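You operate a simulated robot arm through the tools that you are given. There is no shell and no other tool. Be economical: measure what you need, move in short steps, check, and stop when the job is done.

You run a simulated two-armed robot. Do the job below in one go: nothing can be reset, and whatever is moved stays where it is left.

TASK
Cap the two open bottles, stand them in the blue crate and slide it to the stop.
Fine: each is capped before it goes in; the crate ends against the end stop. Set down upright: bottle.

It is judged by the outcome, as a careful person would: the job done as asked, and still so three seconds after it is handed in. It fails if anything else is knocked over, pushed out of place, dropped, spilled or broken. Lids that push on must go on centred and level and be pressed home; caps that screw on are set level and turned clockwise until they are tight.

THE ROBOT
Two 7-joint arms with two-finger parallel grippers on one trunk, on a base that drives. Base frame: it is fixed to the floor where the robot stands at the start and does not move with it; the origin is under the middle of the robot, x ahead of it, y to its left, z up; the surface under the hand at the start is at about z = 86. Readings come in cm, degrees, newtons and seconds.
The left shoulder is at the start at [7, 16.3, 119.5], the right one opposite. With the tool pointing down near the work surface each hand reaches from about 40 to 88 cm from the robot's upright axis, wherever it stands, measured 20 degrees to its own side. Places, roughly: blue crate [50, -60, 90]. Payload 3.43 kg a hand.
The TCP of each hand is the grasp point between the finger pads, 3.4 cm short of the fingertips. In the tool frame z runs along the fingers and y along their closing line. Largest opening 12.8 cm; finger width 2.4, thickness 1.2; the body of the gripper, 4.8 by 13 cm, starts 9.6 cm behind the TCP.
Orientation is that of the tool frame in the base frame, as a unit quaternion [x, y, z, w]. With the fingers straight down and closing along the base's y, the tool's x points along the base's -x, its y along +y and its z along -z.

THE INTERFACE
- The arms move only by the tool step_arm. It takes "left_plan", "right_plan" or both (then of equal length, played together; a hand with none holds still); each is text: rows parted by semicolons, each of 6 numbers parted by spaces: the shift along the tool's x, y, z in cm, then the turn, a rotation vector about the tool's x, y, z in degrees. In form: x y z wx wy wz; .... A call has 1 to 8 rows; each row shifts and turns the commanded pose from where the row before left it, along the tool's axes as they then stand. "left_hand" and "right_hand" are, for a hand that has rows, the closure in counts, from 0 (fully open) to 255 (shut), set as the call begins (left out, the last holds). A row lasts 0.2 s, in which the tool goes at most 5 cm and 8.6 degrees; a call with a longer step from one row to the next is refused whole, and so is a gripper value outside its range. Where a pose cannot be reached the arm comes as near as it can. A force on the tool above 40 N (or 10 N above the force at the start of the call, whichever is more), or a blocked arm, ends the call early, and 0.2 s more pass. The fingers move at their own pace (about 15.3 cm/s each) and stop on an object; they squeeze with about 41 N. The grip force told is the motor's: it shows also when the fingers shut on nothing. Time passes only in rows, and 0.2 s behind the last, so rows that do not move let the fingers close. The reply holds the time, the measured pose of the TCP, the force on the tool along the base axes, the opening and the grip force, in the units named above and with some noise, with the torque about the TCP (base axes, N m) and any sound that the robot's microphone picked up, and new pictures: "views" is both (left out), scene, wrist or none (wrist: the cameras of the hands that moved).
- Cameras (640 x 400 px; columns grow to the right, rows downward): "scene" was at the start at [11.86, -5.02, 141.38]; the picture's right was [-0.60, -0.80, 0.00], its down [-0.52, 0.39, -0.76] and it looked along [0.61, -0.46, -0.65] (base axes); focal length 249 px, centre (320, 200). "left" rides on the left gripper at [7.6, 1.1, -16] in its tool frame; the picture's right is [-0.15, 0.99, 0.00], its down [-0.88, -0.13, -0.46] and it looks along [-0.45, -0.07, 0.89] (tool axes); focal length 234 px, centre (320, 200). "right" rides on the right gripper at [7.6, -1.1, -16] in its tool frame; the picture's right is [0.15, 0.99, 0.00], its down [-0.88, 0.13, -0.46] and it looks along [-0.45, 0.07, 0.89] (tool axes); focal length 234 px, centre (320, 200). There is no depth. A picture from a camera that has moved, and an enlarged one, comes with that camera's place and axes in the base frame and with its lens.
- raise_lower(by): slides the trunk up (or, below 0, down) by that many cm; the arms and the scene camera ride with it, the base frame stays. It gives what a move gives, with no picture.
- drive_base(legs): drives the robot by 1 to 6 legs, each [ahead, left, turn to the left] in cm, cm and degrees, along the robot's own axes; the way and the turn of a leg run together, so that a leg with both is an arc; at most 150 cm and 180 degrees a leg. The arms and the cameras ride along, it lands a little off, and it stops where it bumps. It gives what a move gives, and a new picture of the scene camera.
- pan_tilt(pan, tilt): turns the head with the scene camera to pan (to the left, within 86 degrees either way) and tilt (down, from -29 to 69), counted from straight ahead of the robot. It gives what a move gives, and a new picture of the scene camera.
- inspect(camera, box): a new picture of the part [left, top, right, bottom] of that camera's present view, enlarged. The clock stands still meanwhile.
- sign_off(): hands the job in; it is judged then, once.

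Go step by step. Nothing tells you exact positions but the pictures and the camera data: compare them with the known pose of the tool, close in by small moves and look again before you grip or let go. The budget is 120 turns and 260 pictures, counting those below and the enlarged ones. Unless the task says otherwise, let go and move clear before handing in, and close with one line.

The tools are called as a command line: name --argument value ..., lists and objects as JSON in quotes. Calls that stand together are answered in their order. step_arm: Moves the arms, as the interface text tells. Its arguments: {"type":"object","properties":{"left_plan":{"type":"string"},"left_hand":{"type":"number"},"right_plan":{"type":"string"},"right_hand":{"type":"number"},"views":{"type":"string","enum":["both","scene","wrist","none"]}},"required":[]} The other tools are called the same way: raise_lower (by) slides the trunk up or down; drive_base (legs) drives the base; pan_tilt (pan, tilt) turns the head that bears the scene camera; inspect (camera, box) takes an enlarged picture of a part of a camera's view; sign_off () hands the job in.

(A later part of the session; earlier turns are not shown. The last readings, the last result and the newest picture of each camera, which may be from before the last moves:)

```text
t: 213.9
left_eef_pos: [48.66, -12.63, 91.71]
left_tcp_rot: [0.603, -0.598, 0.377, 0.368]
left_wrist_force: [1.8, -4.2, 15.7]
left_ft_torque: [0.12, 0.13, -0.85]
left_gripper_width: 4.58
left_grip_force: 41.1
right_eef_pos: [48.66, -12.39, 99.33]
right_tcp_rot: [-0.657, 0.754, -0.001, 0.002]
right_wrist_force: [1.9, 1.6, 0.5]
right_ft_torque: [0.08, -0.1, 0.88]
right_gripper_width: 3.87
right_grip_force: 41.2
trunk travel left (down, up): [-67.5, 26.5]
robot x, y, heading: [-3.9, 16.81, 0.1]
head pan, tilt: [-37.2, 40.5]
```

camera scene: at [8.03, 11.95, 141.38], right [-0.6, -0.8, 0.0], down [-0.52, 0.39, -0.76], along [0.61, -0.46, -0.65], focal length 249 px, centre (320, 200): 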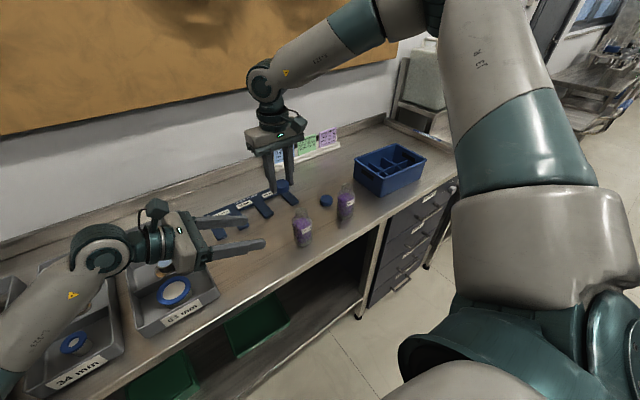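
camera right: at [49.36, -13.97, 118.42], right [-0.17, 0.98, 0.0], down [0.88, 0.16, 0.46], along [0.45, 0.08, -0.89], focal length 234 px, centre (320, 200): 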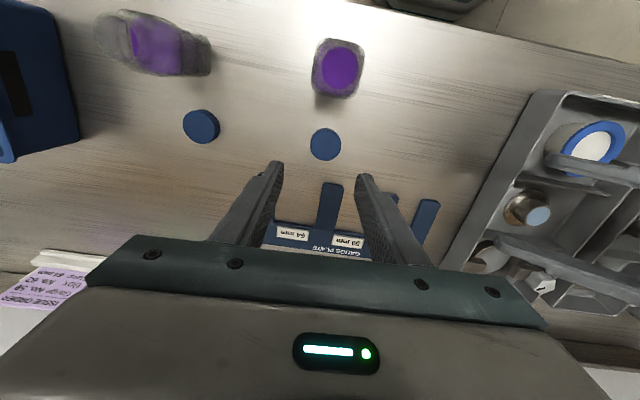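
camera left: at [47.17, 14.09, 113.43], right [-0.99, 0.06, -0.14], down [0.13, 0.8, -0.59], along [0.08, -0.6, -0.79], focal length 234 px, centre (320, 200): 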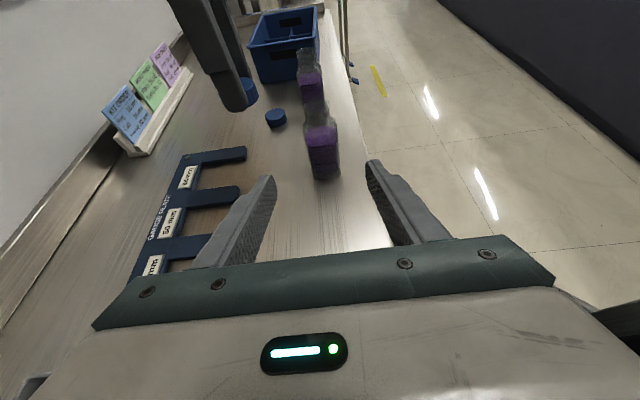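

Torque now reads 1.1 N·m with the thread pulling down: bottle A's cap is tight. Releasing the cap and winding the wrist back around it for carrying.

step_arm --right_plan "0 0 0 0 0 0;0 0 0 0 0 0;0 0 0 0 0 -8.5;0 0 0 0 0 -8.5;0 0 0 0 0 -8.5;0 0 0 0 0 -8.5;0 0 0 0 0 -8.5;0 0 0 0 0 -8.5" --right_hand 125 --views "none"

step_arm --right_plan "0 0 0 0 0 -8.5;0 0 0 0 0 -8.5;0 0 0 0 0 -8.5;0 0 0 0 0 -8.5;0 0 0 0 0 -8.5;0 0 0 0 0 -8.5;0 0 0 0 0 -8.5;0 0 0 0 0 -8.5" --views "none"

step_arm --right_plan "0 0 0 0 0 -8.5;0 0 0 0 0 -8.5;0 0 0 0 0 -8.5;0 0 0 0 0 -8.5;0 0 0 0 0 -8.5;0 0 0 0 0 -8.5;0 0 0 0 0 -8.5;0 0 0 0 0 -8.5" --views "none"

step_arm --right_plan "0 0 0 0 0 -8.5;0 0 0 0 0 -8.5;0 0 0 0 0 -8.5;0 0 0 0 0 -8.5;0 0 0 0 0 -8.5;0 0 0 0 0 -8.5;0 0 0 0 0 -8.5;0 0 0 0 0 -8.5" --views "none"

step_arm --right_plan "0 0 0 0 0 -8.5;0 0 0 0 0 -8.5;0 0 0 0 0 -8.5;0 0 0 0 0 0" --views "none"

step_arm --right_plan "0 0 0 0 0 0;0 0 0 0 0 0;0 0 0 0 0 0" --right_hand 255 --views "none"

inspect --camera "left" --box '[240, 90, 400, 220]'

```text
t: 215.7
left_eef_pos: [48.66, -12.48, 91.7]
left_tcp_rot: [0.603, -0.598, 0.378, 0.369]
left_wrist_force: [1.2, -1.7, 15.2]
left_ft_torque: [0.09, 0.28, 0.02]
left_gripper_width: 4.58
left_grip_force: 40.6
right_eef_pos: [48.56, -12.55, 99.33]
right_tcp_rot: [0.919, -0.395, 0.003, -0.002]
right_wrist_force: [-0.1, 0.3, -0.3]
right_ft_torque: [0.0, -0.04, 0.0]
right_gripper_width: 6.52
right_grip_force: 0.0
trunk travel left (down, up): [-67.5, 26.5]
robot x, y, heading: [-3.87, 16.82, 0.2]
head pan, tilt: [-37.2, 40.5]
```

```text
t: 217.5
left_eef_pos: [48.67, -12.52, 91.69]
left_tcp_rot: [0.603, -0.598, 0.378, 0.369]
left_wrist_force: [0.4, -0.3, 14.5]
left_ft_torque: [0.17, 0.29, -0.04]
left_gripper_width: 4.58
left_grip_force: 40.8
right_eef_pos: [48.6, -12.47, 99.6]
right_tcp_rot: [0.983, 0.185, 0.003, 0.0]
right_wrist_force: [0.8, -0.1, 0.2]
right_ft_torque: [0.02, 0.0, 0.02]
right_gripper_width: 6.54
right_grip_force: 0.1
trunk travel left (down, up): [-67.5, 26.5]
robot x, y, heading: [-3.75, 17.13, 0.2]
head pan, tilt: [-37.2, 40.5]
```

```text
t: 219.3
left_eef_pos: [48.69, -12.54, 91.68]
left_tcp_rot: [0.602, -0.598, 0.378, 0.37]
left_wrist_force: [-0.2, 0.4, 12.8]
left_ft_torque: [0.22, 0.26, 0.0]
left_gripper_width: 4.56
left_grip_force: 40.5
right_eef_pos: [48.42, -12.44, 99.5]
right_tcp_rot: [0.712, 0.703, 0.001, 0.001]
right_wrist_force: [-0.7, 0.1, -0.5]
right_ft_torque: [0.02, -0.02, -0.02]
right_gripper_width: 6.55
right_grip_force: 0.1
trunk travel left (down, up): [-67.5, 26.5]
robot x, y, heading: [-3.76, 16.91, 0.0]
head pan, tilt: [-37.2, 40.5]
```

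```text
t: 221.1
left_eef_pos: [48.7, -12.53, 91.7]
left_tcp_rot: [0.603, -0.598, 0.378, 0.369]
left_wrist_force: [-0.3, 0.4, 11.6]
left_ft_torque: [0.22, 0.23, 0.01]
left_gripper_width: 4.56
left_grip_force: 40.6
right_eef_pos: [48.52, -12.48, 99.42]
right_tcp_rot: [0.197, 0.98, 0.001, 0.003]
right_wrist_force: [-0.4, 0.0, 0.4]
right_ft_torque: [0.0, 0.02, -0.01]
right_gripper_width: 6.51
right_grip_force: 0.0
trunk travel left (down, up): [-67.5, 26.5]
robot x, y, heading: [-3.86, 16.99, 0.1]
head pan, tilt: [-37.2, 40.5]
```

```text
t: 222.1
left_eef_pos: [48.65, -12.5, 91.61]
left_tcp_rot: [0.603, -0.598, 0.378, 0.369]
left_wrist_force: [-0.6, 0.1, 10.6]
left_ft_torque: [0.22, 0.22, 0.01]
left_gripper_width: 4.58
left_grip_force: 40.9
right_eef_pos: [48.41, -12.31, 99.51]
right_tcp_rot: [-0.025, 1.0, 0.0, 0.003]
right_wrist_force: [-0.4, -0.2, 0.0]
right_ft_torque: [0.0, 0.0, 0.01]
right_gripper_width: 6.52
right_grip_force: 0.1
trunk travel left (down, up): [-67.5, 26.5]
robot x, y, heading: [-3.54, 16.87, 0.2]
head pan, tilt: [-37.2, 40.5]
```

```text
t: 222.9
left_eef_pos: [48.78, -12.49, 91.6]
left_tcp_rot: [0.603, -0.598, 0.377, 0.369]
left_wrist_force: [-1.7, 8.0, 11.1]
left_ft_torque: [-0.18, 0.22, -0.05]
left_gripper_width: 4.58
left_grip_force: 40.8
right_eef_pos: [48.58, -12.51, 99.42]
right_tcp_rot: [-0.023, 1.0, 0.0, 0.002]
right_wrist_force: [0.8, -6.6, -0.1]
right_ft_torque: [-0.25, -0.05, 0.09]
right_gripper_width: 3.94
right_grip_force: 40.9
trunk travel left (down, up): [-67.5, 26.5]
robot x, y, heading: [-4.07, 17.26, 0.0]
head pan, tilt: [-37.2, 40.5]
```

```text
3.08 times, centred on (320, 155) of left
camera zoom: at [47.37, -1.61, 105.45], right [-0.99, 0.05, -0.14], down [0.12, 0.8, -0.59], along [0.08, -0.6, -0.8], focal length 720 px, centre (320, 338)
```

zoom: 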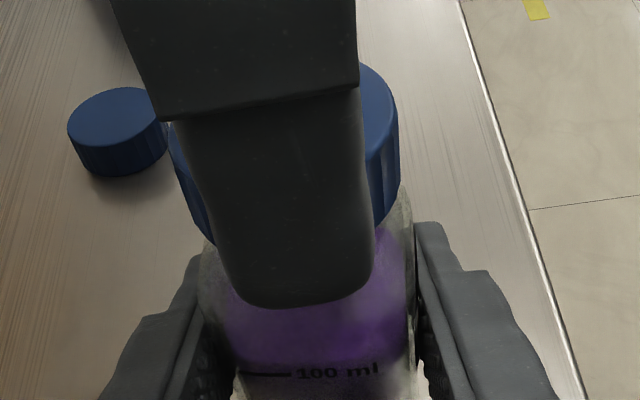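

Cap A is gripped at yaw 0. Opening and withdrawing the left hand upward, then lifting the bottle by its tight cap.

step_arm --left_plan "0 0 0 0 0 0;0 0 0 0 0 0;0 0 -3 0 0 0;0 0 -4 0 0 0;0 0 -4 0 0 0;0 0 -4 0 0 0;0 0 -3 0 0 0" --left_hand 98 --views "none"

step_arm --left_plan "4 0 -2 0 0 0;4 0 -2 0 0 0;4 0 -2 0 0 0;4 0 -2 0 0 0;0 0 0 0 0 0" --right_plan "0 0 -0.5 0 0 0;0 0 -1.5 0 0 0;0 0 -2 0 0 0;0 0 -2 0 0 0;0 0 0 0 0 0" --views "both"

inspect --camera "scene" --box '[260, 160, 360, 250]'

```text
t: 224.5
left_eef_pos: [48.5, 3.57, 99.63]
left_tcp_rot: [0.603, -0.598, 0.378, 0.369]
left_wrist_force: [-0.3, -0.3, -0.7]
left_ft_torque: [0.02, -0.01, -0.01]
left_gripper_width: 7.88
left_grip_force: 0.1
right_eef_pos: [48.6, -12.34, 99.29]
right_tcp_rot: [-0.023, 1.0, 0.0, 0.003]
right_wrist_force: [1.8, -0.1, 1.7]
right_ft_torque: [0.0, -0.02, 0.0]
right_gripper_width: 3.89
right_grip_force: 41.2
trunk travel left (down, up): [-67.5, 26.5]
robot x, y, heading: [-3.8, 16.89, 0.2]
head pan, tilt: [-37.2, 40.5]
```

```text
t: 225.7
left_eef_pos: [48.35, 3.63, 117.64]
left_tcp_rot: [0.603, -0.598, 0.376, 0.371]
left_wrist_force: [0.5, 0.8, -0.1]
left_ft_torque: [-0.06, 0.02, -0.02]
left_gripper_width: 7.9
left_grip_force: 0.0
right_eef_pos: [48.63, -12.62, 105.23]
right_tcp_rot: [-0.024, 1.0, 0.0, 0.002]
right_wrist_force: [0.1, -1.4, -1.3]
right_ft_torque: [-0.03, 0.03, 0.03]
right_gripper_width: 3.91
right_grip_force: 40.9
trunk travel left (down, up): [-67.5, 26.5]
robot x, y, heading: [-3.74, 16.79, 0.1]
head pan, tilt: [-37.2, 40.5]
camera scene: at [8.12, 11.9, 141.37], right [-0.6, -0.8, 0.0], down [-0.52, 0.39, -0.76], along [0.61, -0.46, -0.65], focal length 249 px, centre (320, 200)
camera right: at [41.11, -14.07, 121.19], right [-0.19, 0.98, 0.0], down [0.87, 0.17, 0.46], along [0.45, 0.09, -0.89], focal length 234 px, centre (320, 200)
camera left: at [47.12, 14.61, 131.42], right [-0.99, 0.05, -0.14], down [0.12, 0.8, -0.59], along [0.08, -0.6, -0.8], focal length 234 px, centre (320, 200)
```

scene: 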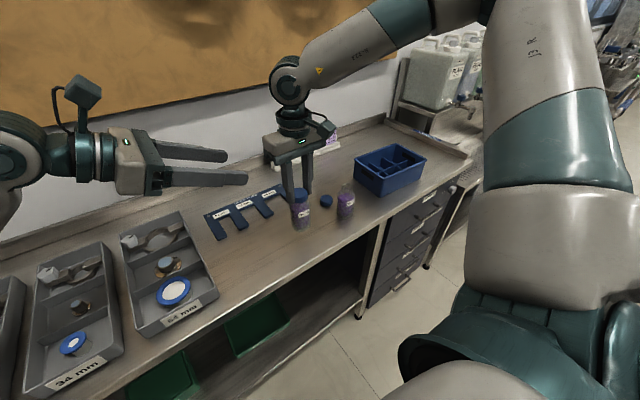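
right: 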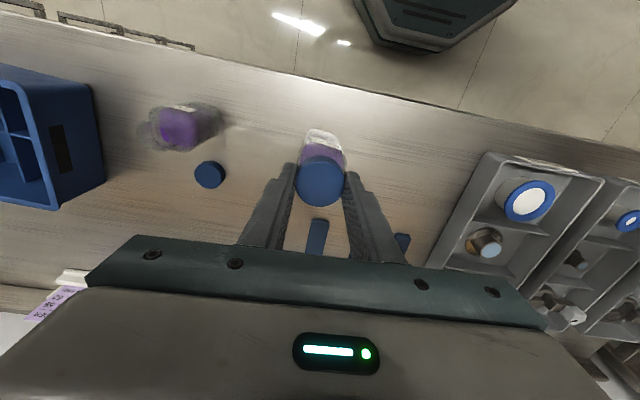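
left: 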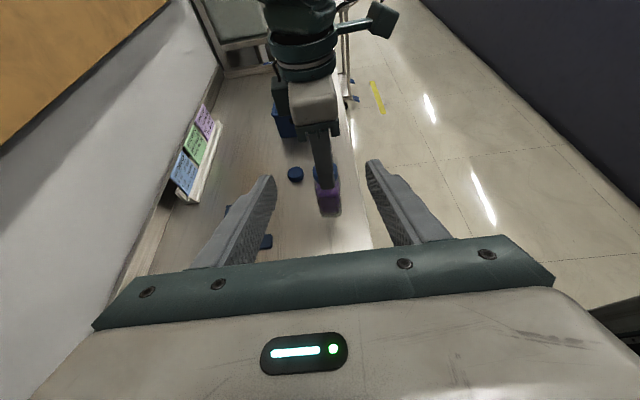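

```text
4.44 times, centred on (310, 205) of scene
camera zoom: at [8.12, 11.9, 141.37], right [-0.6, -0.8, 0.0], down [-0.52, 0.39, -0.76], along [0.61, -0.46, -0.65], focal length 1105 px, centre (364, 178)
```

zoom: 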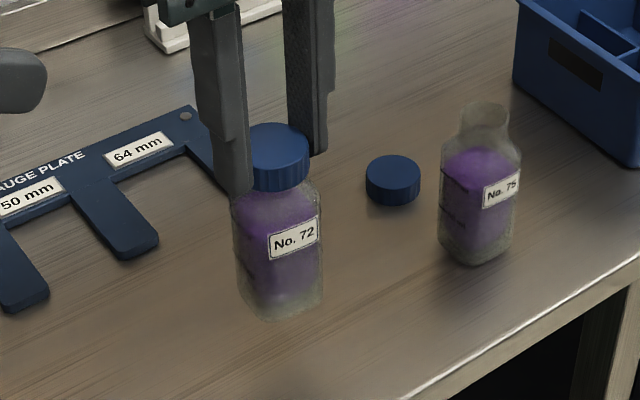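

Bottle A hangs firmly from its cap. Raising it further and driving 24 cm to the right toward the crate.

step_arm --right_plan "0 0 -4 0 0 0;0 0 -4 0 0 0;0 0 -2 0 0 0" --views "none"

drive_base --legs '[[0, -24, 0]]'

inspect --camera "scene" --box '[300, 120, 460, 240]'

inspect --camera "right" --box '[0, 0, 320, 200]'

```text
t: 226.5
left_eef_pos: [48.28, 3.71, 117.68]
left_tcp_rot: [0.603, -0.598, 0.378, 0.369]
left_wrist_force: [0.6, -0.8, 0.4]
left_ft_torque: [-0.02, 0.01, -0.03]
left_gripper_width: 7.88
left_grip_force: 0.0
right_eef_pos: [48.75, -12.4, 115.29]
right_tcp_rot: [-0.024, 1.0, 0.001, 0.002]
right_wrist_force: [-0.1, 0.5, -2.2]
right_ft_torque: [0.02, 0.01, -0.03]
right_gripper_width: 3.9
right_grip_force: 41.4
trunk travel left (down, up): [-67.5, 26.5]
robot x, y, heading: [-3.94, 16.95, 0.2]
head pan, tilt: [-37.2, 40.5]
```

```text
t: 228.2
left_eef_pos: [48.66, -19.08, 117.66]
left_tcp_rot: [0.606, -0.594, 0.381, 0.368]
left_wrist_force: [-0.4, 0.3, 0.5]
left_ft_torque: [-0.01, 0.0, 0.0]
left_gripper_width: 7.89
left_grip_force: 0.1
right_eef_pos: [49.15, -35.22, 115.39]
right_tcp_rot: [-0.029, 1.0, 0.0, 0.002]
right_wrist_force: [0.2, -0.2, -2.3]
right_ft_torque: [-0.01, 0.0, 0.01]
right_gripper_width: 3.92
right_grip_force: 40.8
trunk travel left (down, up): [-67.5, 26.5]
robot x, y, heading: [-3.84, -6.41, 0.8]
head pan, tilt: [-37.2, 40.5]
camera scene: at [8.25, -11.38, 141.38], right [-0.59, -0.8, 0.0], down [-0.52, 0.39, -0.76], along [0.61, -0.45, -0.65], focal length 249 px, centre (320, 200)
```

scene: 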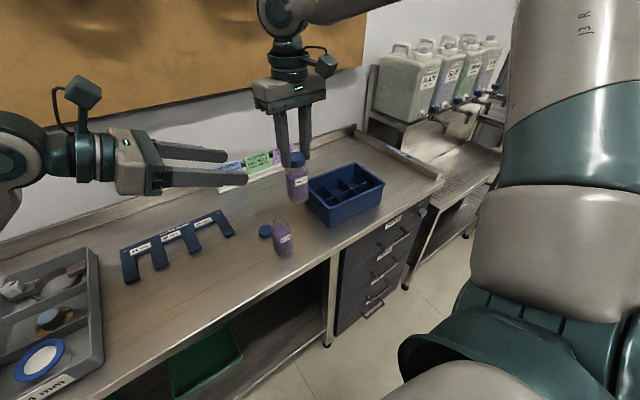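

```text
3.33 times, centred on (380, 180) of scene
camera zoom: at [8.25, -11.38, 141.38], right [-0.59, -0.8, 0.0], down [-0.52, 0.39, -0.76], along [0.61, -0.45, -0.65], focal length 829 px, centre (120, 267)
```

zoom: 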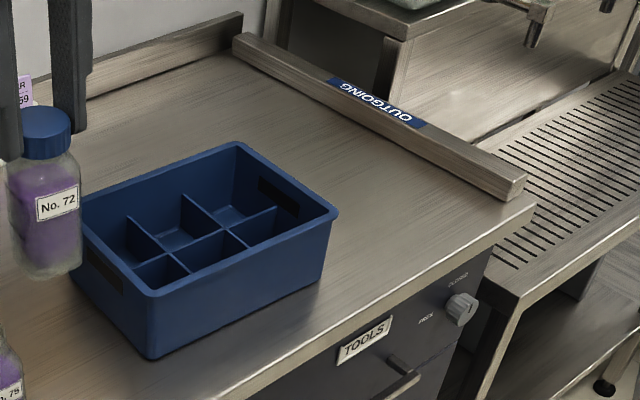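

```text
2.00 times, centred on (160, 100) of right
camera zoom: at [41.59, -36.88, 131.32], right [-0.2, 0.98, 0.0], down [0.87, 0.18, 0.46], along [0.45, 0.09, -0.89], focal length 468 px, centre (640, 400)
```

zoom: 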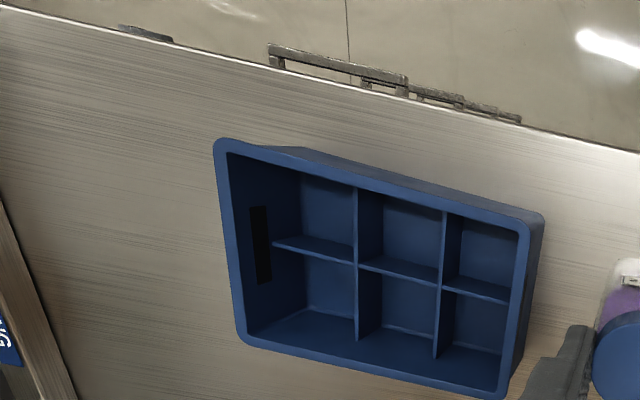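

The crate's rim spans about x 46.4–61.6, y -43.3 to -66, with six ~7 cm cells. I'll carry bottle A above the front middle cell at about (50.6,-54.7).

step_arm --right_plan "-0.08 -4.88 0 0 0 0;-0.08 -4.88 0 0 0 0;-0.08 -4.88 0 0 0 0;-0.08 -4.88 0 0 0 0;0 0 0 0 0 0" --views "both"

inspect --camera "scene" --box '[290, 130, 410, 240]'

inspect --camera "right" --box '[160, 40, 480, 240]'

```text
t: 229.4
left_eef_pos: [48.61, -19.28, 117.6]
left_tcp_rot: [0.606, -0.595, 0.379, 0.368]
left_wrist_force: [0.3, 0.1, -0.5]
left_ft_torque: [-0.02, 0.02, -0.04]
left_gripper_width: 7.86
left_grip_force: 0.0
right_eef_pos: [50.87, -54.93, 115.07]
right_tcp_rot: [-0.029, 1.0, -0.001, 0.002]
right_wrist_force: [-0.6, -0.1, -0.8]
right_ft_torque: [-0.07, 0.01, -0.01]
right_gripper_width: 3.91
right_grip_force: 40.9
trunk travel left (down, up): [-67.5, 26.5]
robot x, y, heading: [-3.5, -6.53, 0.9]
head pan, tilt: [-37.2, 40.5]
camera scene: at [8.26, -11.31, 141.38], right [-0.59, -0.8, 0.0], down [-0.52, 0.39, -0.76], along [0.61, -0.45, -0.65], focal length 249 px, centre (320, 200)
camera right: at [43.31, -56.57, 131.11], right [-0.2, 0.98, 0.0], down [0.87, 0.18, 0.46], along [0.45, 0.09, -0.89], focal length 234 px, centre (320, 200)
```

scene: 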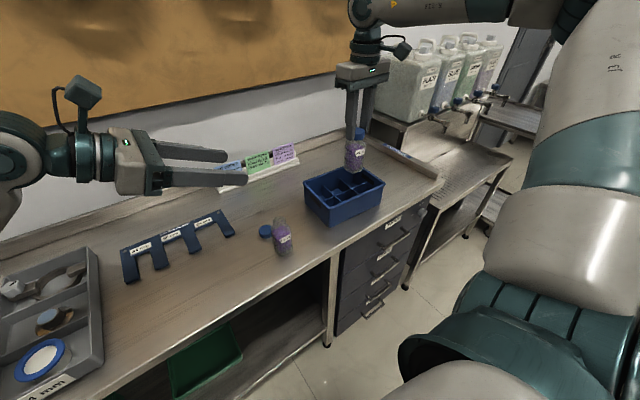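
right: 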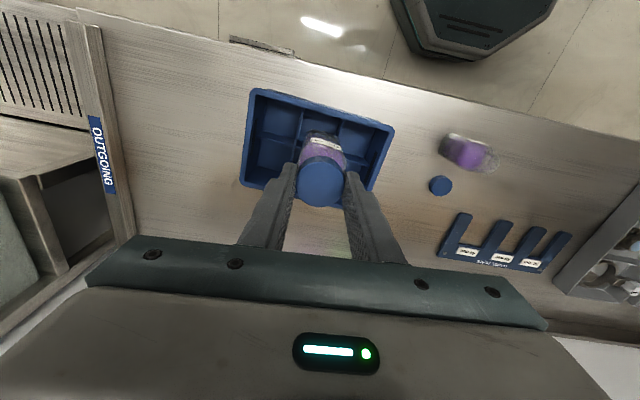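

```text
3.64 times, centred on (350, 185) of scene
camera zoom: at [8.26, -11.31, 141.38], right [-0.59, -0.8, 0.0], down [-0.52, 0.39, -0.76], along [0.61, -0.45, -0.65], focal length 904 px, centre (211, 254)
```

zoom: 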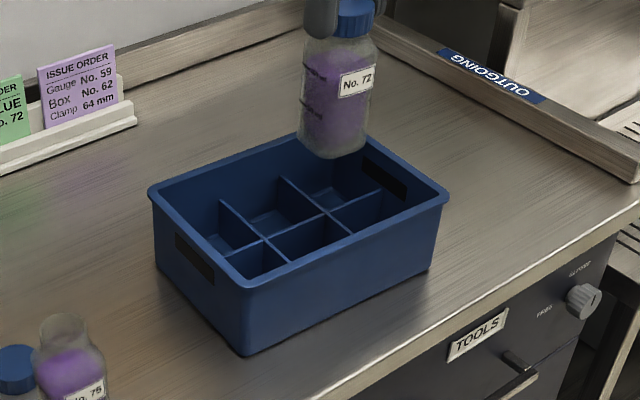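

```text
2.00 times, centred on (320, 140) of right
camera zoom: at [43.31, -56.57, 131.11], right [-0.2, 0.98, 0.0], down [0.87, 0.18, 0.46], along [0.45, 0.09, -0.89], focal length 468 px, centre (320, 320)
```

zoom: 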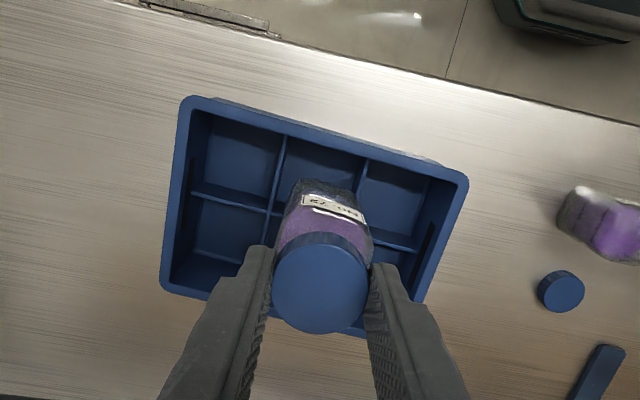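

Bottle A is right above the front-middle cell. Lowering it in, slowing near the floor.

step_arm --right_plan "0.15 -0.05 3.5 0 0 0;0 0 3.5 0 0 0;0 0 3.5 0 0 0;0 0 3.2 0 0 0;0 0 0 0 0 0" --views "none"

step_arm --right_plan "0 0 0.3 0 0 0;0 0 0.3 0 0 0;0 0 0.2 0 0 0;0 0 0.1 0 0 0" --views "none"

inspect --camera "scene" --box '[290, 140, 410, 240]'

```text
t: 230.6
left_eef_pos: [48.62, -19.21, 117.75]
left_tcp_rot: [0.606, -0.595, 0.38, 0.367]
left_wrist_force: [-0.8, 0.7, 0.4]
left_ft_torque: [-0.03, -0.01, 0.0]
left_gripper_width: 7.9
left_grip_force: 0.0
right_eef_pos: [50.44, -54.81, 101.4]
right_tcp_rot: [-0.028, 1.0, 0.0, 0.002]
right_wrist_force: [-0.6, 0.7, -1.6]
right_ft_torque: [0.0, -0.01, 0.0]
right_gripper_width: 3.92
right_grip_force: 41.0
trunk travel left (down, up): [-67.5, 26.5]
robot x, y, heading: [-3.51, -6.6, 0.4]
head pan, tilt: [-37.2, 40.5]
```

```text
t: 231.6
left_eef_pos: [48.67, -19.32, 117.64]
left_tcp_rot: [0.606, -0.595, 0.38, 0.367]
left_wrist_force: [0.7, -0.1, 0.2]
left_ft_torque: [-0.01, 0.0, 0.01]
left_gripper_width: 7.87
left_grip_force: 0.1
right_eef_pos: [50.51, -54.82, 100.7]
right_tcp_rot: [-0.029, 1.0, 0.001, 0.002]
right_wrist_force: [-0.2, -0.2, -1.9]
right_ft_torque: [-0.02, 0.01, 0.0]
right_gripper_width: 3.92
right_grip_force: 40.6
trunk travel left (down, up): [-67.5, 26.5]
robot x, y, heading: [-3.71, -6.69, 1.0]
head pan, tilt: [-37.2, 40.5]
```

```text
4.00 times, centred on (350, 190) of scene
camera zoom: at [8.25, -11.43, 141.38], right [-0.59, -0.8, 0.0], down [-0.52, 0.39, -0.76], along [0.61, -0.45, -0.65], focal length 994 px, centre (200, 240)
```

zoom: 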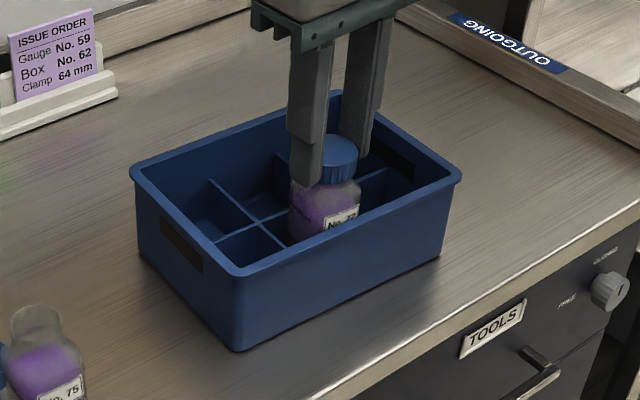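

It is going into the cell cleanly. Lowering until the floor is felt, then releasing and rising.

step_arm --right_plan "0 0 0.2 0 0 0;0 0 0.15 0 0 0;0 0 0.1 0 0 0;0 0 0.1 0 0 0" --views "none"

step_arm --right_plan "0 0 0.1 0 0 0;0 0 0.1 0 0 0;0 0 0 0 0 0" --views "none"

```text
t: 232.6
left_eef_pos: [48.59, -19.24, 117.66]
left_tcp_rot: [0.606, -0.594, 0.381, 0.367]
left_wrist_force: [0.4, -0.2, -0.3]
left_ft_torque: [0.0, -0.03, 0.01]
left_gripper_width: 7.88
left_grip_force: 0.1
right_eef_pos: [50.43, -54.82, 99.99]
right_tcp_rot: [-0.029, 1.0, 0.001, 0.002]
right_wrist_force: [-0.2, -1.3, -2.2]
right_ft_torque: [0.0, 0.02, 0.01]
right_gripper_width: 3.92
right_grip_force: 41.0
trunk travel left (down, up): [-67.5, 26.5]
robot x, y, heading: [-3.52, -6.24, 0.5]
head pan, tilt: [-37.2, 40.5]
```

```text
t: 233.4
left_eef_pos: [48.67, -19.16, 117.57]
left_tcp_rot: [0.606, -0.594, 0.38, 0.367]
left_wrist_force: [0.3, -0.1, 0.0]
left_ft_torque: [0.0, -0.02, 0.0]
left_gripper_width: 7.87
left_grip_force: 0.1
right_eef_pos: [50.55, -54.97, 99.86]
right_tcp_rot: [-0.03, 1.0, 0.001, 0.002]
right_wrist_force: [0.3, -0.6, -1.2]
right_ft_torque: [-0.01, -0.04, 0.0]
right_gripper_width: 3.92
right_grip_force: 41.1
trunk travel left (down, up): [-67.5, 26.5]
robot x, y, heading: [-3.58, -6.51, 0.8]
head pan, tilt: [-37.2, 40.5]
```

step_arm --right_plan "0 0 0.1 0 0 0;0 0 0.1 0 0 0;0 0 0 0 0 0" --views "none"

step_arm --right_plan "0 0 0 0 0 0;0 0 0 0 0 0;0 0 -2 0 0 0;0 0 -4 0 0 0;0 0 -4 0 0 0;0 0 -4 0 0 0" --right_hand 130 --views "none"

drive_base --legs '[[0.6, 6.5, -0.8]]'

inspect --camera "scene" --box '[260, 140, 420, 260]'

```text
t: 234.2
left_eef_pos: [48.5, -19.26, 117.62]
left_tcp_rot: [0.606, -0.594, 0.38, 0.368]
left_wrist_force: [0.2, -0.5, -0.4]
left_ft_torque: [-0.02, 0.01, 0.05]
left_gripper_width: 7.89
left_grip_force: 0.1
right_eef_pos: [50.56, -54.88, 99.97]
right_tcp_rot: [-0.029, 1.0, 0.001, 0.003]
right_wrist_force: [0.2, -0.5, 2.7]
right_ft_torque: [-0.1, 0.08, -0.01]
right_gripper_width: 3.92
right_grip_force: 41.3
trunk travel left (down, up): [-67.5, 26.5]
robot x, y, heading: [-3.82, -6.46, 0.9]
head pan, tilt: [-37.2, 40.5]
```

```text
t: 235.6
left_eef_pos: [48.66, -19.15, 117.61]
left_tcp_rot: [0.605, -0.596, 0.379, 0.368]
left_wrist_force: [0.8, 0.5, -0.6]
left_ft_torque: [0.01, -0.01, 0.03]
left_gripper_width: 7.88
left_grip_force: 0.0
right_eef_pos: [50.52, -54.84, 113.66]
right_tcp_rot: [-0.028, 1.0, 0.0, 0.002]
right_wrist_force: [-0.2, -0.3, 0.0]
right_ft_torque: [-0.01, 0.01, -0.01]
right_gripper_width: 6.27
right_grip_force: 0.0
trunk travel left (down, up): [-67.5, 26.5]
robot x, y, heading: [-3.83, -6.41, 1.0]
head pan, tilt: [-37.2, 40.5]
```

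```text
t: 236.6
left_eef_pos: [48.87, -13.94, 117.52]
left_tcp_rot: [0.602, -0.599, 0.377, 0.37]
left_wrist_force: [0.6, -1.1, 0.2]
left_ft_torque: [-0.02, 0.01, 0.03]
left_gripper_width: 7.86
left_grip_force: 0.1
right_eef_pos: [50.44, -49.46, 113.52]
right_tcp_rot: [-0.021, 1.0, 0.001, 0.002]
right_wrist_force: [0.4, -0.2, 0.4]
right_ft_torque: [-0.04, -0.02, 0.0]
right_gripper_width: 6.27
right_grip_force: 0.1
trunk travel left (down, up): [-67.5, 26.5]
robot x, y, heading: [-2.96, -0.8, -0.1]
head pan, tilt: [-37.2, 40.5]
camera scene: at [8.69, -5.47, 141.37], right [-0.61, -0.79, 0.0], down [-0.52, 0.4, -0.76], along [0.6, -0.46, -0.65], focal length 249 px, centre (320, 200)
```

scene: 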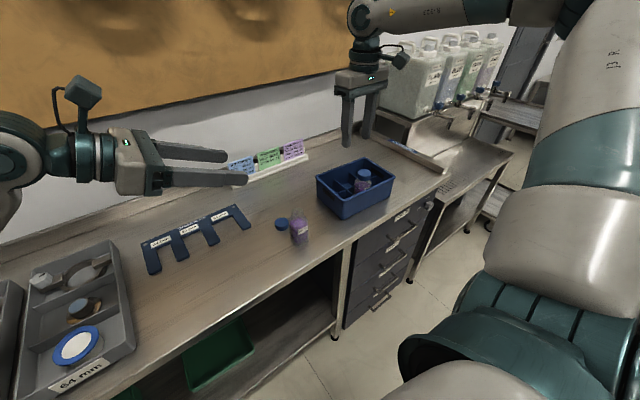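

```text
3.33 times, centred on (340, 200) of scene
camera zoom: at [8.69, -5.47, 141.37], right [-0.61, -0.79, 0.0], down [-0.52, 0.4, -0.76], along [0.6, -0.46, -0.65], focal length 829 px, centre (253, 200)
```

zoom: 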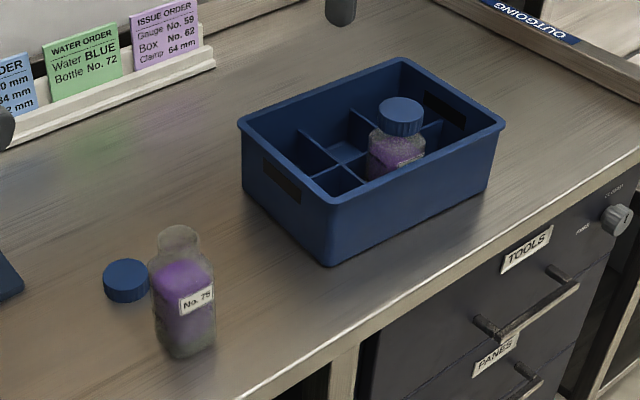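

Bottle A stands upright in the crate. Now the right hand fetches the other cap at (57.6,-28.4), then the left comes down into line with bottle B.

step_arm --right_plan "-1.61 4.15 1.6 0 0 0;-1.61 4.15 1.6 0 0 0;-1.61 4.15 1.6 0 0 0;-1.61 4.15 1.6 0 0 0;-1.61 4.15 1.6 0 0 0;0 0 0 0 0 0" --views "wrist"

step_arm --left_plan "-4.03 -0.12 2 0 0 0;-4.03 -0.12 2 0 0 0;-4.03 -0.12 2 0 0 0;-4.03 -0.12 2 0 0 0;0 0 0 0 0 0" --views "none"

inspect --camera "left" --box '[220, 60, 460, 210]'

```text
t: 238.0
left_eef_pos: [48.87, -13.81, 117.67]
left_tcp_rot: [0.601, -0.6, 0.377, 0.37]
left_wrist_force: [0.9, 0.3, -0.2]
left_ft_torque: [-0.02, -0.02, 0.0]
left_gripper_width: 7.87
left_grip_force: 0.0
right_eef_pos: [57.57, -28.57, 105.57]
right_tcp_rot: [-0.021, 1.0, 0.0, 0.003]
right_wrist_force: [-0.9, -0.9, -0.1]
right_ft_torque: [0.03, 0.02, 0.01]
right_gripper_width: 6.28
right_grip_force: 0.0
trunk travel left (down, up): [-67.5, 26.5]
robot x, y, heading: [-2.88, -0.28, -0.1]
head pan, tilt: [-37.2, 40.5]
camera right: at [49.95, -29.98, 121.49], right [-0.19, 0.98, 0.0], down [0.87, 0.16, 0.46], along [0.45, 0.09, -0.89], focal length 234 px, centre (320, 200)
```

right: 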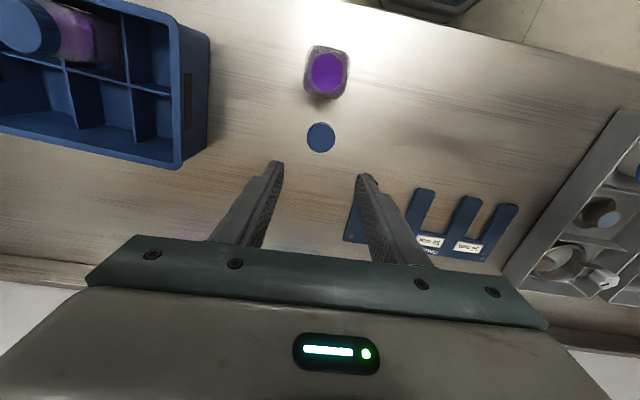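

```text
t: 239.2
left_eef_pos: [49.38, -13.54, 99.47]
left_tcp_rot: [0.601, -0.599, 0.377, 0.37]
left_wrist_force: [-0.2, -0.2, -0.2]
left_ft_torque: [0.02, 0.06, -0.02]
left_gripper_width: 7.9
left_grip_force: 0.1
right_eef_pos: [57.59, -28.42, 105.45]
right_tcp_rot: [-0.022, 1.0, 0.001, 0.003]
right_wrist_force: [-0.2, -0.4, 0.9]
right_ft_torque: [0.02, -0.02, 0.0]
right_gripper_width: 6.28
right_grip_force: 0.0
trunk travel left (down, up): [-67.5, 26.5]
robot x, y, heading: [-3.05, -0.52, -0.1]
head pan, tilt: [-37.2, 40.5]
```

```text
2.67 times, centred on (340, 135) of left
camera zoom: at [48.23, -2.75, 113.19], right [-0.99, 0.06, -0.14], down [0.13, 0.8, -0.59], along [0.08, -0.6, -0.8], focal length 624 px, centre (267, 373)
```

zoom: 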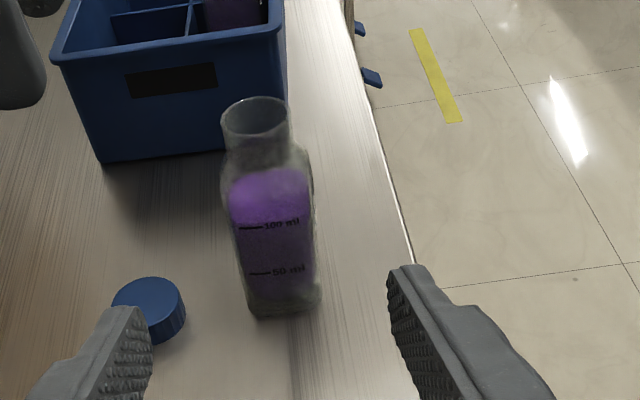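

Both are in line. Picking up the cap with the right hand, then advancing the left hand to bottle B and closing.

step_arm --right_plan "0.25 0.05 3.8 0 0 0;0 0 3.8 0 0 0;0 0 3.8 0 0 0;0 0 3.8 0 0 0;0 0 0.6 0 0 0;0 0 0 0 0 0" --views "none"

inspect --camera "right" --box '[240, 110, 400, 230]'

step_arm --right_plan "0 0 0 0 0 0;0 0 0 0 0 0;0 0 0 0 0 0;0 0 -3 0 0 0;0 0 -4 0 0 0;0 0 -4 0 0 0;0 0 -3.2 0 0 0" --right_hand 255 --views "none"

step_arm --left_plan "0 0 3.5 0 0 0;0 0 3.5 0 0 0;0 0 3.5 0 0 0;0 0 3.5 0 0 0;0 0 3.2 0 0 0;0 0 0 0 0 0" --views "none"

inspect --camera "left" --box '[220, 70, 420, 230]'

```text
t: 240.6
left_eef_pos: [49.51, -13.66, 99.45]
left_tcp_rot: [0.601, -0.599, 0.377, 0.37]
left_wrist_force: [0.4, -1.0, -0.3]
left_ft_torque: [-0.01, 0.01, -0.01]
left_gripper_width: 7.88
left_grip_force: 0.1
right_eef_pos: [57.65, -28.24, 89.71]
right_tcp_rot: [-0.021, 1.0, 0.001, 0.002]
right_wrist_force: [-0.8, 0.0, 0.4]
right_ft_torque: [0.01, 0.0, 0.02]
right_gripper_width: 6.28
right_grip_force: 0.0
trunk travel left (down, up): [-67.5, 26.5]
robot x, y, heading: [-2.68, -0.58, -0.2]
head pan, tilt: [-37.2, 40.5]
```

```text
3.33 times, centred on (320, 170) of right
camera zoom: at [50.08, -29.73, 105.63], right [-0.19, 0.98, 0.0], down [0.87, 0.17, 0.46], along [0.45, 0.09, -0.89], focal length 781 px, centre (320, 300)
```

zoom: 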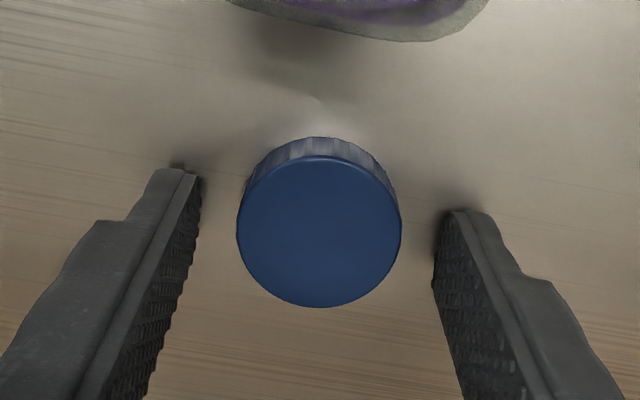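

```text
t: 242.2
left_eef_pos: [49.53, -13.65, 99.43]
left_tcp_rot: [0.601, -0.6, 0.377, 0.371]
left_wrist_force: [-1.0, -0.5, 0.2]
left_ft_torque: [-0.03, 0.01, 0.02]
left_gripper_width: 7.89
left_grip_force: 0.0
right_eef_pos: [57.23, -28.11, 103.79]
right_tcp_rot: [-0.021, 1.0, 0.0, 0.003]
right_wrist_force: [-0.4, 0.4, 0.1]
right_ft_torque: [0.0, -0.03, 0.02]
right_gripper_width: 3.88
right_grip_force: 41.7
trunk travel left (down, up): [-67.5, 26.5]
robot x, y, heading: [-3.29, -0.25, -0.4]
head pan, tilt: [-37.2, 40.5]
```

```text
t: 243.6
left_eef_pos: [49.55, -28.85, 92.06]
left_tcp_rot: [0.601, -0.6, 0.376, 0.371]
left_wrist_force: [0.3, -0.4, 0.0]
left_ft_torque: [0.0, -0.01, 0.0]
left_gripper_width: 7.88
left_grip_force: 0.1
right_eef_pos: [57.33, -28.06, 103.73]
right_tcp_rot: [-0.021, 1.0, 0.0, 0.001]
right_wrist_force: [-0.5, -0.3, 0.2]
right_ft_torque: [-0.01, 0.0, -0.01]
right_gripper_width: 3.88
right_grip_force: 41.3
trunk travel left (down, up): [-67.5, 26.5]
robot x, y, heading: [-3.35, 0.07, -0.1]
head pan, tilt: [-37.2, 40.5]
```

```text
2.50 times, centred on (320, 150) of left
camera zoom: at [48.36, -18.01, 105.76], right [-0.99, 0.06, -0.14], down [0.13, 0.8, -0.59], along [0.08, -0.6, -0.8], focal length 585 px, centre (320, 325)
```

zoom: 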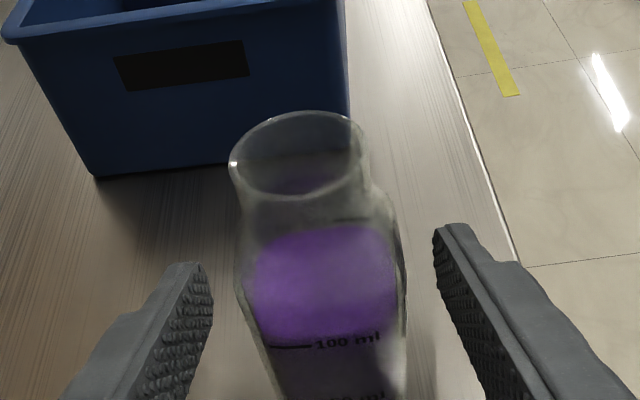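

Cap in hand and the left fingers around bottle B. Closing the left, bringing the cap over the neck at about (49.35,-29.2), and lowering gently.

step_arm --left_plan "0 0 0 0 0 0;0 0 0 0 0 0;0 0 0 0 0 0;0 0 0 0 0 0;0 0 0 0 0 0;0 0 0 0 0 0" --left_hand 255 --right_plan "0 0 0 0 0 0;3.87 -0.33 0 0 0 0;3.86 -0.33 0 0 0 0;0 0 0 0 0 -8.5;0 0 0 0 0 -8.5;0 0 0 0 0 -8.5" --views "none"

inspect --camera "left" --box '[240, 70, 400, 200]'

inspect --camera "scene" --box '[260, 180, 340, 250]'

```text
t: 245.0
left_eef_pos: [49.64, -28.99, 92.0]
left_tcp_rot: [0.601, -0.599, 0.377, 0.37]
left_wrist_force: [0.0, -0.3, 2.6]
left_ft_torque: [-0.1, 0.1, 0.01]
left_gripper_width: 4.52
left_grip_force: 40.8
right_eef_pos: [49.74, -29.06, 104.0]
right_tcp_rot: [-0.242, 0.97, -0.001, 0.001]
right_wrist_force: [-0.1, -0.4, -0.7]
right_ft_torque: [-0.01, 0.01, 0.01]
right_gripper_width: 3.86
right_grip_force: 41.0
trunk travel left (down, up): [-67.5, 26.5]
robot x, y, heading: [-3.58, -0.11, -0.1]
head pan, tilt: [-37.2, 40.5]
```

```text
3.08 times, centred on (320, 135) of left
camera zoom: at [48.37, -18.02, 105.79], right [-0.99, 0.06, -0.14], down [0.13, 0.8, -0.59], along [0.08, -0.6, -0.8], focal length 720 px, centre (320, 400)
```

zoom: 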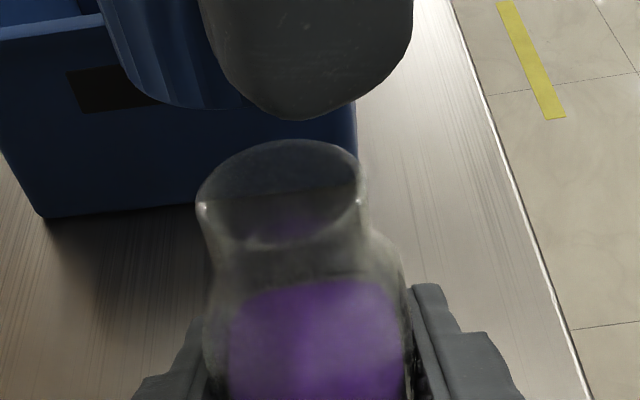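

```text
5.71 times, centred on (300, 215) of scene
camera zoom: at [8.72, -5.31, 141.38], right [-0.61, -0.79, 0.0], down [-0.52, 0.39, -0.76], along [0.6, -0.46, -0.65], focal length 1421 px, centre (434, 114)
```

zoom: 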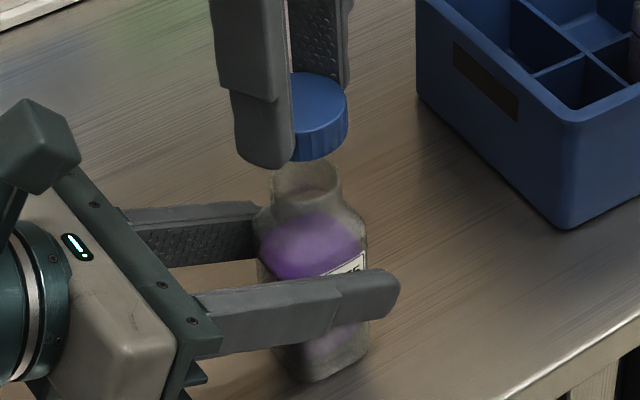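

Cap and neck look aligned by the same measures that worked on bottle A. Lowering onto the neck.

step_arm --right_plan "0 0 1.6 0 0 0;0 0 1 0 0 0;0 0 0.15 0 0 0;0 0 0.15 0 0 0;0 0 0.15 0 0 0;0 0 0.15 0 0 0;0 0 0.15 0 0 0" --views "none"

```text
t: 246.6
left_eef_pos: [49.62, -28.91, 92.02]
left_tcp_rot: [0.601, -0.6, 0.377, 0.371]
left_wrist_force: [-0.1, -0.1, 1.8]
left_ft_torque: [-0.03, 0.02, 0.03]
left_gripper_width: 4.52
left_grip_force: 41.4
right_eef_pos: [49.68, -29.22, 100.83]
right_tcp_rot: [-0.241, 0.971, 0.0, 0.002]
right_wrist_force: [1.4, -0.3, 0.1]
right_ft_torque: [0.02, -0.06, 0.0]
right_gripper_width: 3.88
right_grip_force: 40.4
trunk travel left (down, up): [-67.5, 26.5]
robot x, y, heading: [-3.14, 0.0, -0.0]
head pan, tilt: [-37.2, 40.5]
```

Over the neck without force. Seating it, then turning clockwise with compensation for the 0.28 cm grip offset.

step_arm --right_plan "0 0 0.3 0 0 0;0 0 0.3 0 0 0;0 0 0.2 0 0 0;0 0 0.15 0 0 0;0 0 0.1 0 0 0" --views "none"

step_arm --right_plan "0 -0.04 0.03 0 0 8.5;0 -0.04 0.03 0 0 8.5;0 -0.04 0.03 0 0 8.5;0 -0.04 0.03 0 0 8.5;0 -0.04 0.03 0 0 8.5;0 -0.04 0.03 0 0 8.5" --views "none"

```text
t: 247.8
left_eef_pos: [49.52, -29.0, 92.01]
left_tcp_rot: [0.601, -0.6, 0.376, 0.37]
left_wrist_force: [2.5, -0.3, 0.2]
left_ft_torque: [-0.73, 0.05, 0.1]
left_gripper_width: 4.52
left_grip_force: 40.6
right_eef_pos: [49.81, -29.25, 99.78]
right_tcp_rot: [-0.24, 0.971, 0.0, 0.004]
right_wrist_force: [0.0, -4.4, 15.6]
right_ft_torque: [-0.12, 0.08, -0.01]
right_gripper_width: 3.86
right_grip_force: 40.9
trunk travel left (down, up): [-67.5, 26.5]
robot x, y, heading: [-3.22, -0.26, -0.3]
head pan, tilt: [-37.2, 40.5]
```

```text
t: 249.3
left_eef_pos: [49.53, -28.89, 92.04]
left_tcp_rot: [0.601, -0.6, 0.376, 0.371]
left_wrist_force: [2.5, 2.0, 2.2]
left_ft_torque: [-0.1, 0.3, 0.03]
left_gripper_width: 4.51
left_grip_force: 40.3
right_eef_pos: [49.66, -29.41, 99.76]
right_tcp_rot: [0.198, 0.98, 0.001, 0.005]
right_wrist_force: [-3.8, -2.4, 15.0]
right_ft_torque: [-0.04, 0.4, -0.01]
right_gripper_width: 3.87
right_grip_force: 40.9
trunk travel left (down, up): [-67.5, 26.5]
robot x, y, heading: [-2.96, -0.12, -0.2]
head pan, tilt: [-37.2, 40.5]
stopped in row 6 (right hand): the force on the tool passed its limit at 40 N (the readings are from after the stop); the commanded pose is now the measured one
```

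Seated with low side load. Continuing clockwise under firm pressure, watching for the torque.

step_arm --right_plan "0 -0.04 0.04 0 0 8.5;0 -0.04 0.02 0 0 8.5;0 -0.04 0.02 0 0 8.5;0 -0.04 0 0 0 8.5;0 -0.04 0 0 0 8.5;0 -0.04 0 0 0 8.5;0 -0.04 0 0 0 8.5" --views "none"

step_arm --right_plan "0 -0.04 0 0 0 8.5;0 -0.04 0 0 0 8.5;0 -0.04 0 0 0 8.5;0 -0.04 0 0 0 8.5;0 -0.04 0 0 0 8.5;0 -0.04 0 0 0 8.5;0 -0.04 0 0 0 8.5" --views "none"

step_arm --right_plan "0 -0.04 0 0 0 8.5;0 -0.04 0 0 0 8.5;0 -0.04 0 0 0 8.5;0 -0.04 0 0 0 8.5;0 -0.04 0 0 0 8.5;0 -0.04 0 0 0 8.5;0 -0.04 0 0 0 8.5" --views "none"

```text
t: 250.9
left_eef_pos: [49.56, -28.87, 92.0]
left_tcp_rot: [0.601, -0.6, 0.377, 0.37]
left_wrist_force: [10.7, -8.6, -2.2]
left_ft_torque: [0.26, 0.39, 0.06]
left_gripper_width: 4.51
left_grip_force: 40.8
right_eef_pos: [49.49, -29.49, 99.53]
right_tcp_rot: [0.659, 0.752, 0.003, 0.003]
right_wrist_force: [-6.9, 6.3, 31.4]
right_ft_torque: [0.13, 0.29, 0.03]
right_gripper_width: 3.89
right_grip_force: 41.3
trunk travel left (down, up): [-67.5, 26.5]
robot x, y, heading: [-2.77, -0.23, 0.1]
head pan, tilt: [-37.2, 40.5]
```

```text
t: 252.5
left_eef_pos: [49.41, -28.96, 92.01]
left_tcp_rot: [0.601, -0.6, 0.376, 0.371]
left_wrist_force: [-3.0, -4.4, 5.2]
left_ft_torque: [0.46, 0.02, -0.12]
left_gripper_width: 4.49
left_grip_force: 41.0
right_eef_pos: [49.27, -29.56, 99.53]
right_tcp_rot: [0.946, 0.325, 0.003, 0.001]
right_wrist_force: [2.5, 7.5, 1.8]
right_ft_torque: [0.23, 0.01, 0.02]
right_gripper_width: 3.87
right_grip_force: 41.0
trunk travel left (down, up): [-67.5, 26.5]
robot x, y, heading: [-3.06, -0.15, -0.5]
head pan, tilt: [-37.2, 40.5]
```

```text
t: 254.1
left_eef_pos: [49.44, -28.91, 92.02]
left_tcp_rot: [0.601, -0.6, 0.376, 0.371]
left_wrist_force: [-3.9, 4.9, 10.0]
left_ft_torque: [-0.27, 0.35, -0.94]
left_gripper_width: 4.57
left_grip_force: 40.9
right_eef_pos: [49.23, -29.13, 99.59]
right_tcp_rot: [0.982, -0.187, 0.004, 0.0]
right_wrist_force: [1.2, -7.8, 0.0]
right_ft_torque: [-0.31, -0.08, 0.99]
right_gripper_width: 3.9
right_grip_force: 40.7
trunk travel left (down, up): [-67.5, 26.5]
robot x, y, heading: [-3.37, -0.35, -0.3]
head pan, tilt: [-37.2, 40.5]
```

Torque 0.99 N·m: bottle B's cap is tight too. A last nudge clockwise, then freeing the left hand and lifting the bottle by its cap toward the near front cell.

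step_arm --right_plan "0 -0.04 0 0 0 8.5;0 -0.04 0 0 0 8.5;0 0 0 0 0 0" --views "none"

step_arm --left_plan "0 0 0 0 0 0;0 0 0 0 0 0;0 0 -3 0 0 0;0 0 -4 0 0 0;0 0 -4 0 0 0;0 0 -4 0 0 0;0 0 -3 0 0 0" --left_hand 98 --views "none"

step_arm --left_plan "4 0 -2 0 0 0;4 0 -2 0 0 0;4 0 -2 0 0 0;4 0 -2 0 0 0;0 0 0 0 0 0" --right_plan "0 0 -1 0 0 0;0 0 -3 0 0 0;0 0 -4 0 0 0;0 0 -4 0 0 0;0 0 -3 0 0 0" --views "none"

inspect --camera "scene" --box '[250, 130, 410, 250]'

```text
t: 254.9
left_eef_pos: [49.57, -28.91, 92.01]
left_tcp_rot: [0.602, -0.6, 0.377, 0.369]
left_wrist_force: [-1.7, 7.7, 10.0]
left_ft_torque: [-0.23, 0.48, -0.76]
left_gripper_width: 4.6
left_grip_force: 41.1
right_eef_pos: [49.29, -29.15, 99.39]
right_tcp_rot: [0.944, -0.33, 0.004, -0.001]
right_wrist_force: [-2.1, -9.0, -0.6]
right_ft_torque: [-0.48, 0.03, 0.81]
right_gripper_width: 3.9
right_grip_force: 41.5
trunk travel left (down, up): [-67.5, 26.5]
robot x, y, heading: [-2.89, -0.29, -0.2]
head pan, tilt: [-37.2, 40.5]
```

```text
t: 256.5
left_eef_pos: [49.1, -12.58, 100.04]
left_tcp_rot: [0.601, -0.601, 0.376, 0.37]
left_wrist_force: [0.2, -0.6, -0.3]
left_ft_torque: [0.02, 0.0, -0.01]
left_gripper_width: 7.88
left_grip_force: 0.1
right_eef_pos: [49.23, -29.19, 99.47]
right_tcp_rot: [0.944, -0.329, 0.003, -0.002]
right_wrist_force: [1.7, 1.1, 2.0]
right_ft_torque: [0.02, -0.05, 0.03]
right_gripper_width: 3.92
right_grip_force: 41.1
trunk travel left (down, up): [-67.5, 26.5]
robot x, y, heading: [-3.07, 0.13, -0.0]
head pan, tilt: [-37.2, 40.5]
```

```text
t: 257.7
left_eef_pos: [49.0, -12.85, 117.91]
left_tcp_rot: [0.602, -0.599, 0.377, 0.37]
left_wrist_force: [-0.2, 0.1, 0.3]
left_ft_torque: [-0.02, 0.01, -0.01]
left_gripper_width: 7.87
left_grip_force: 0.0
right_eef_pos: [49.29, -29.4, 114.55]
right_tcp_rot: [0.944, -0.329, 0.003, -0.002]
right_wrist_force: [0.4, 0.1, -1.6]
right_ft_torque: [-0.01, 0.0, 0.01]
right_gripper_width: 3.92
right_grip_force: 41.3
trunk travel left (down, up): [-67.5, 26.5]
robot x, y, heading: [-3.01, 0.02, -0.2]
head pan, tilt: [-37.2, 40.5]
```

```text
3.33 times, centred on (330, 190) of scene
camera zoom: at [8.69, -5.26, 141.38], right [-0.61, -0.79, 0.0], down [-0.52, 0.39, -0.76], along [0.6, -0.46, -0.65], focal length 829 px, centre (287, 233)
```

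zoom: 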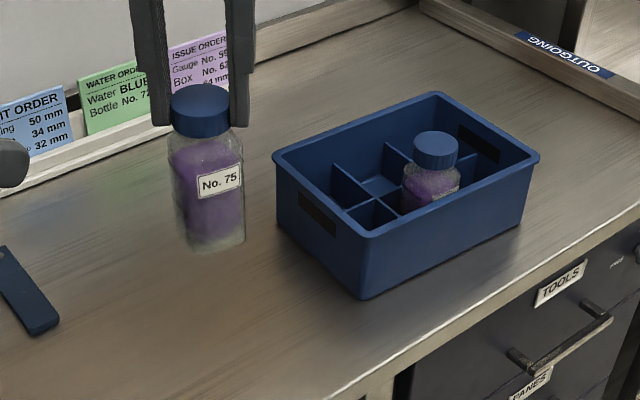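

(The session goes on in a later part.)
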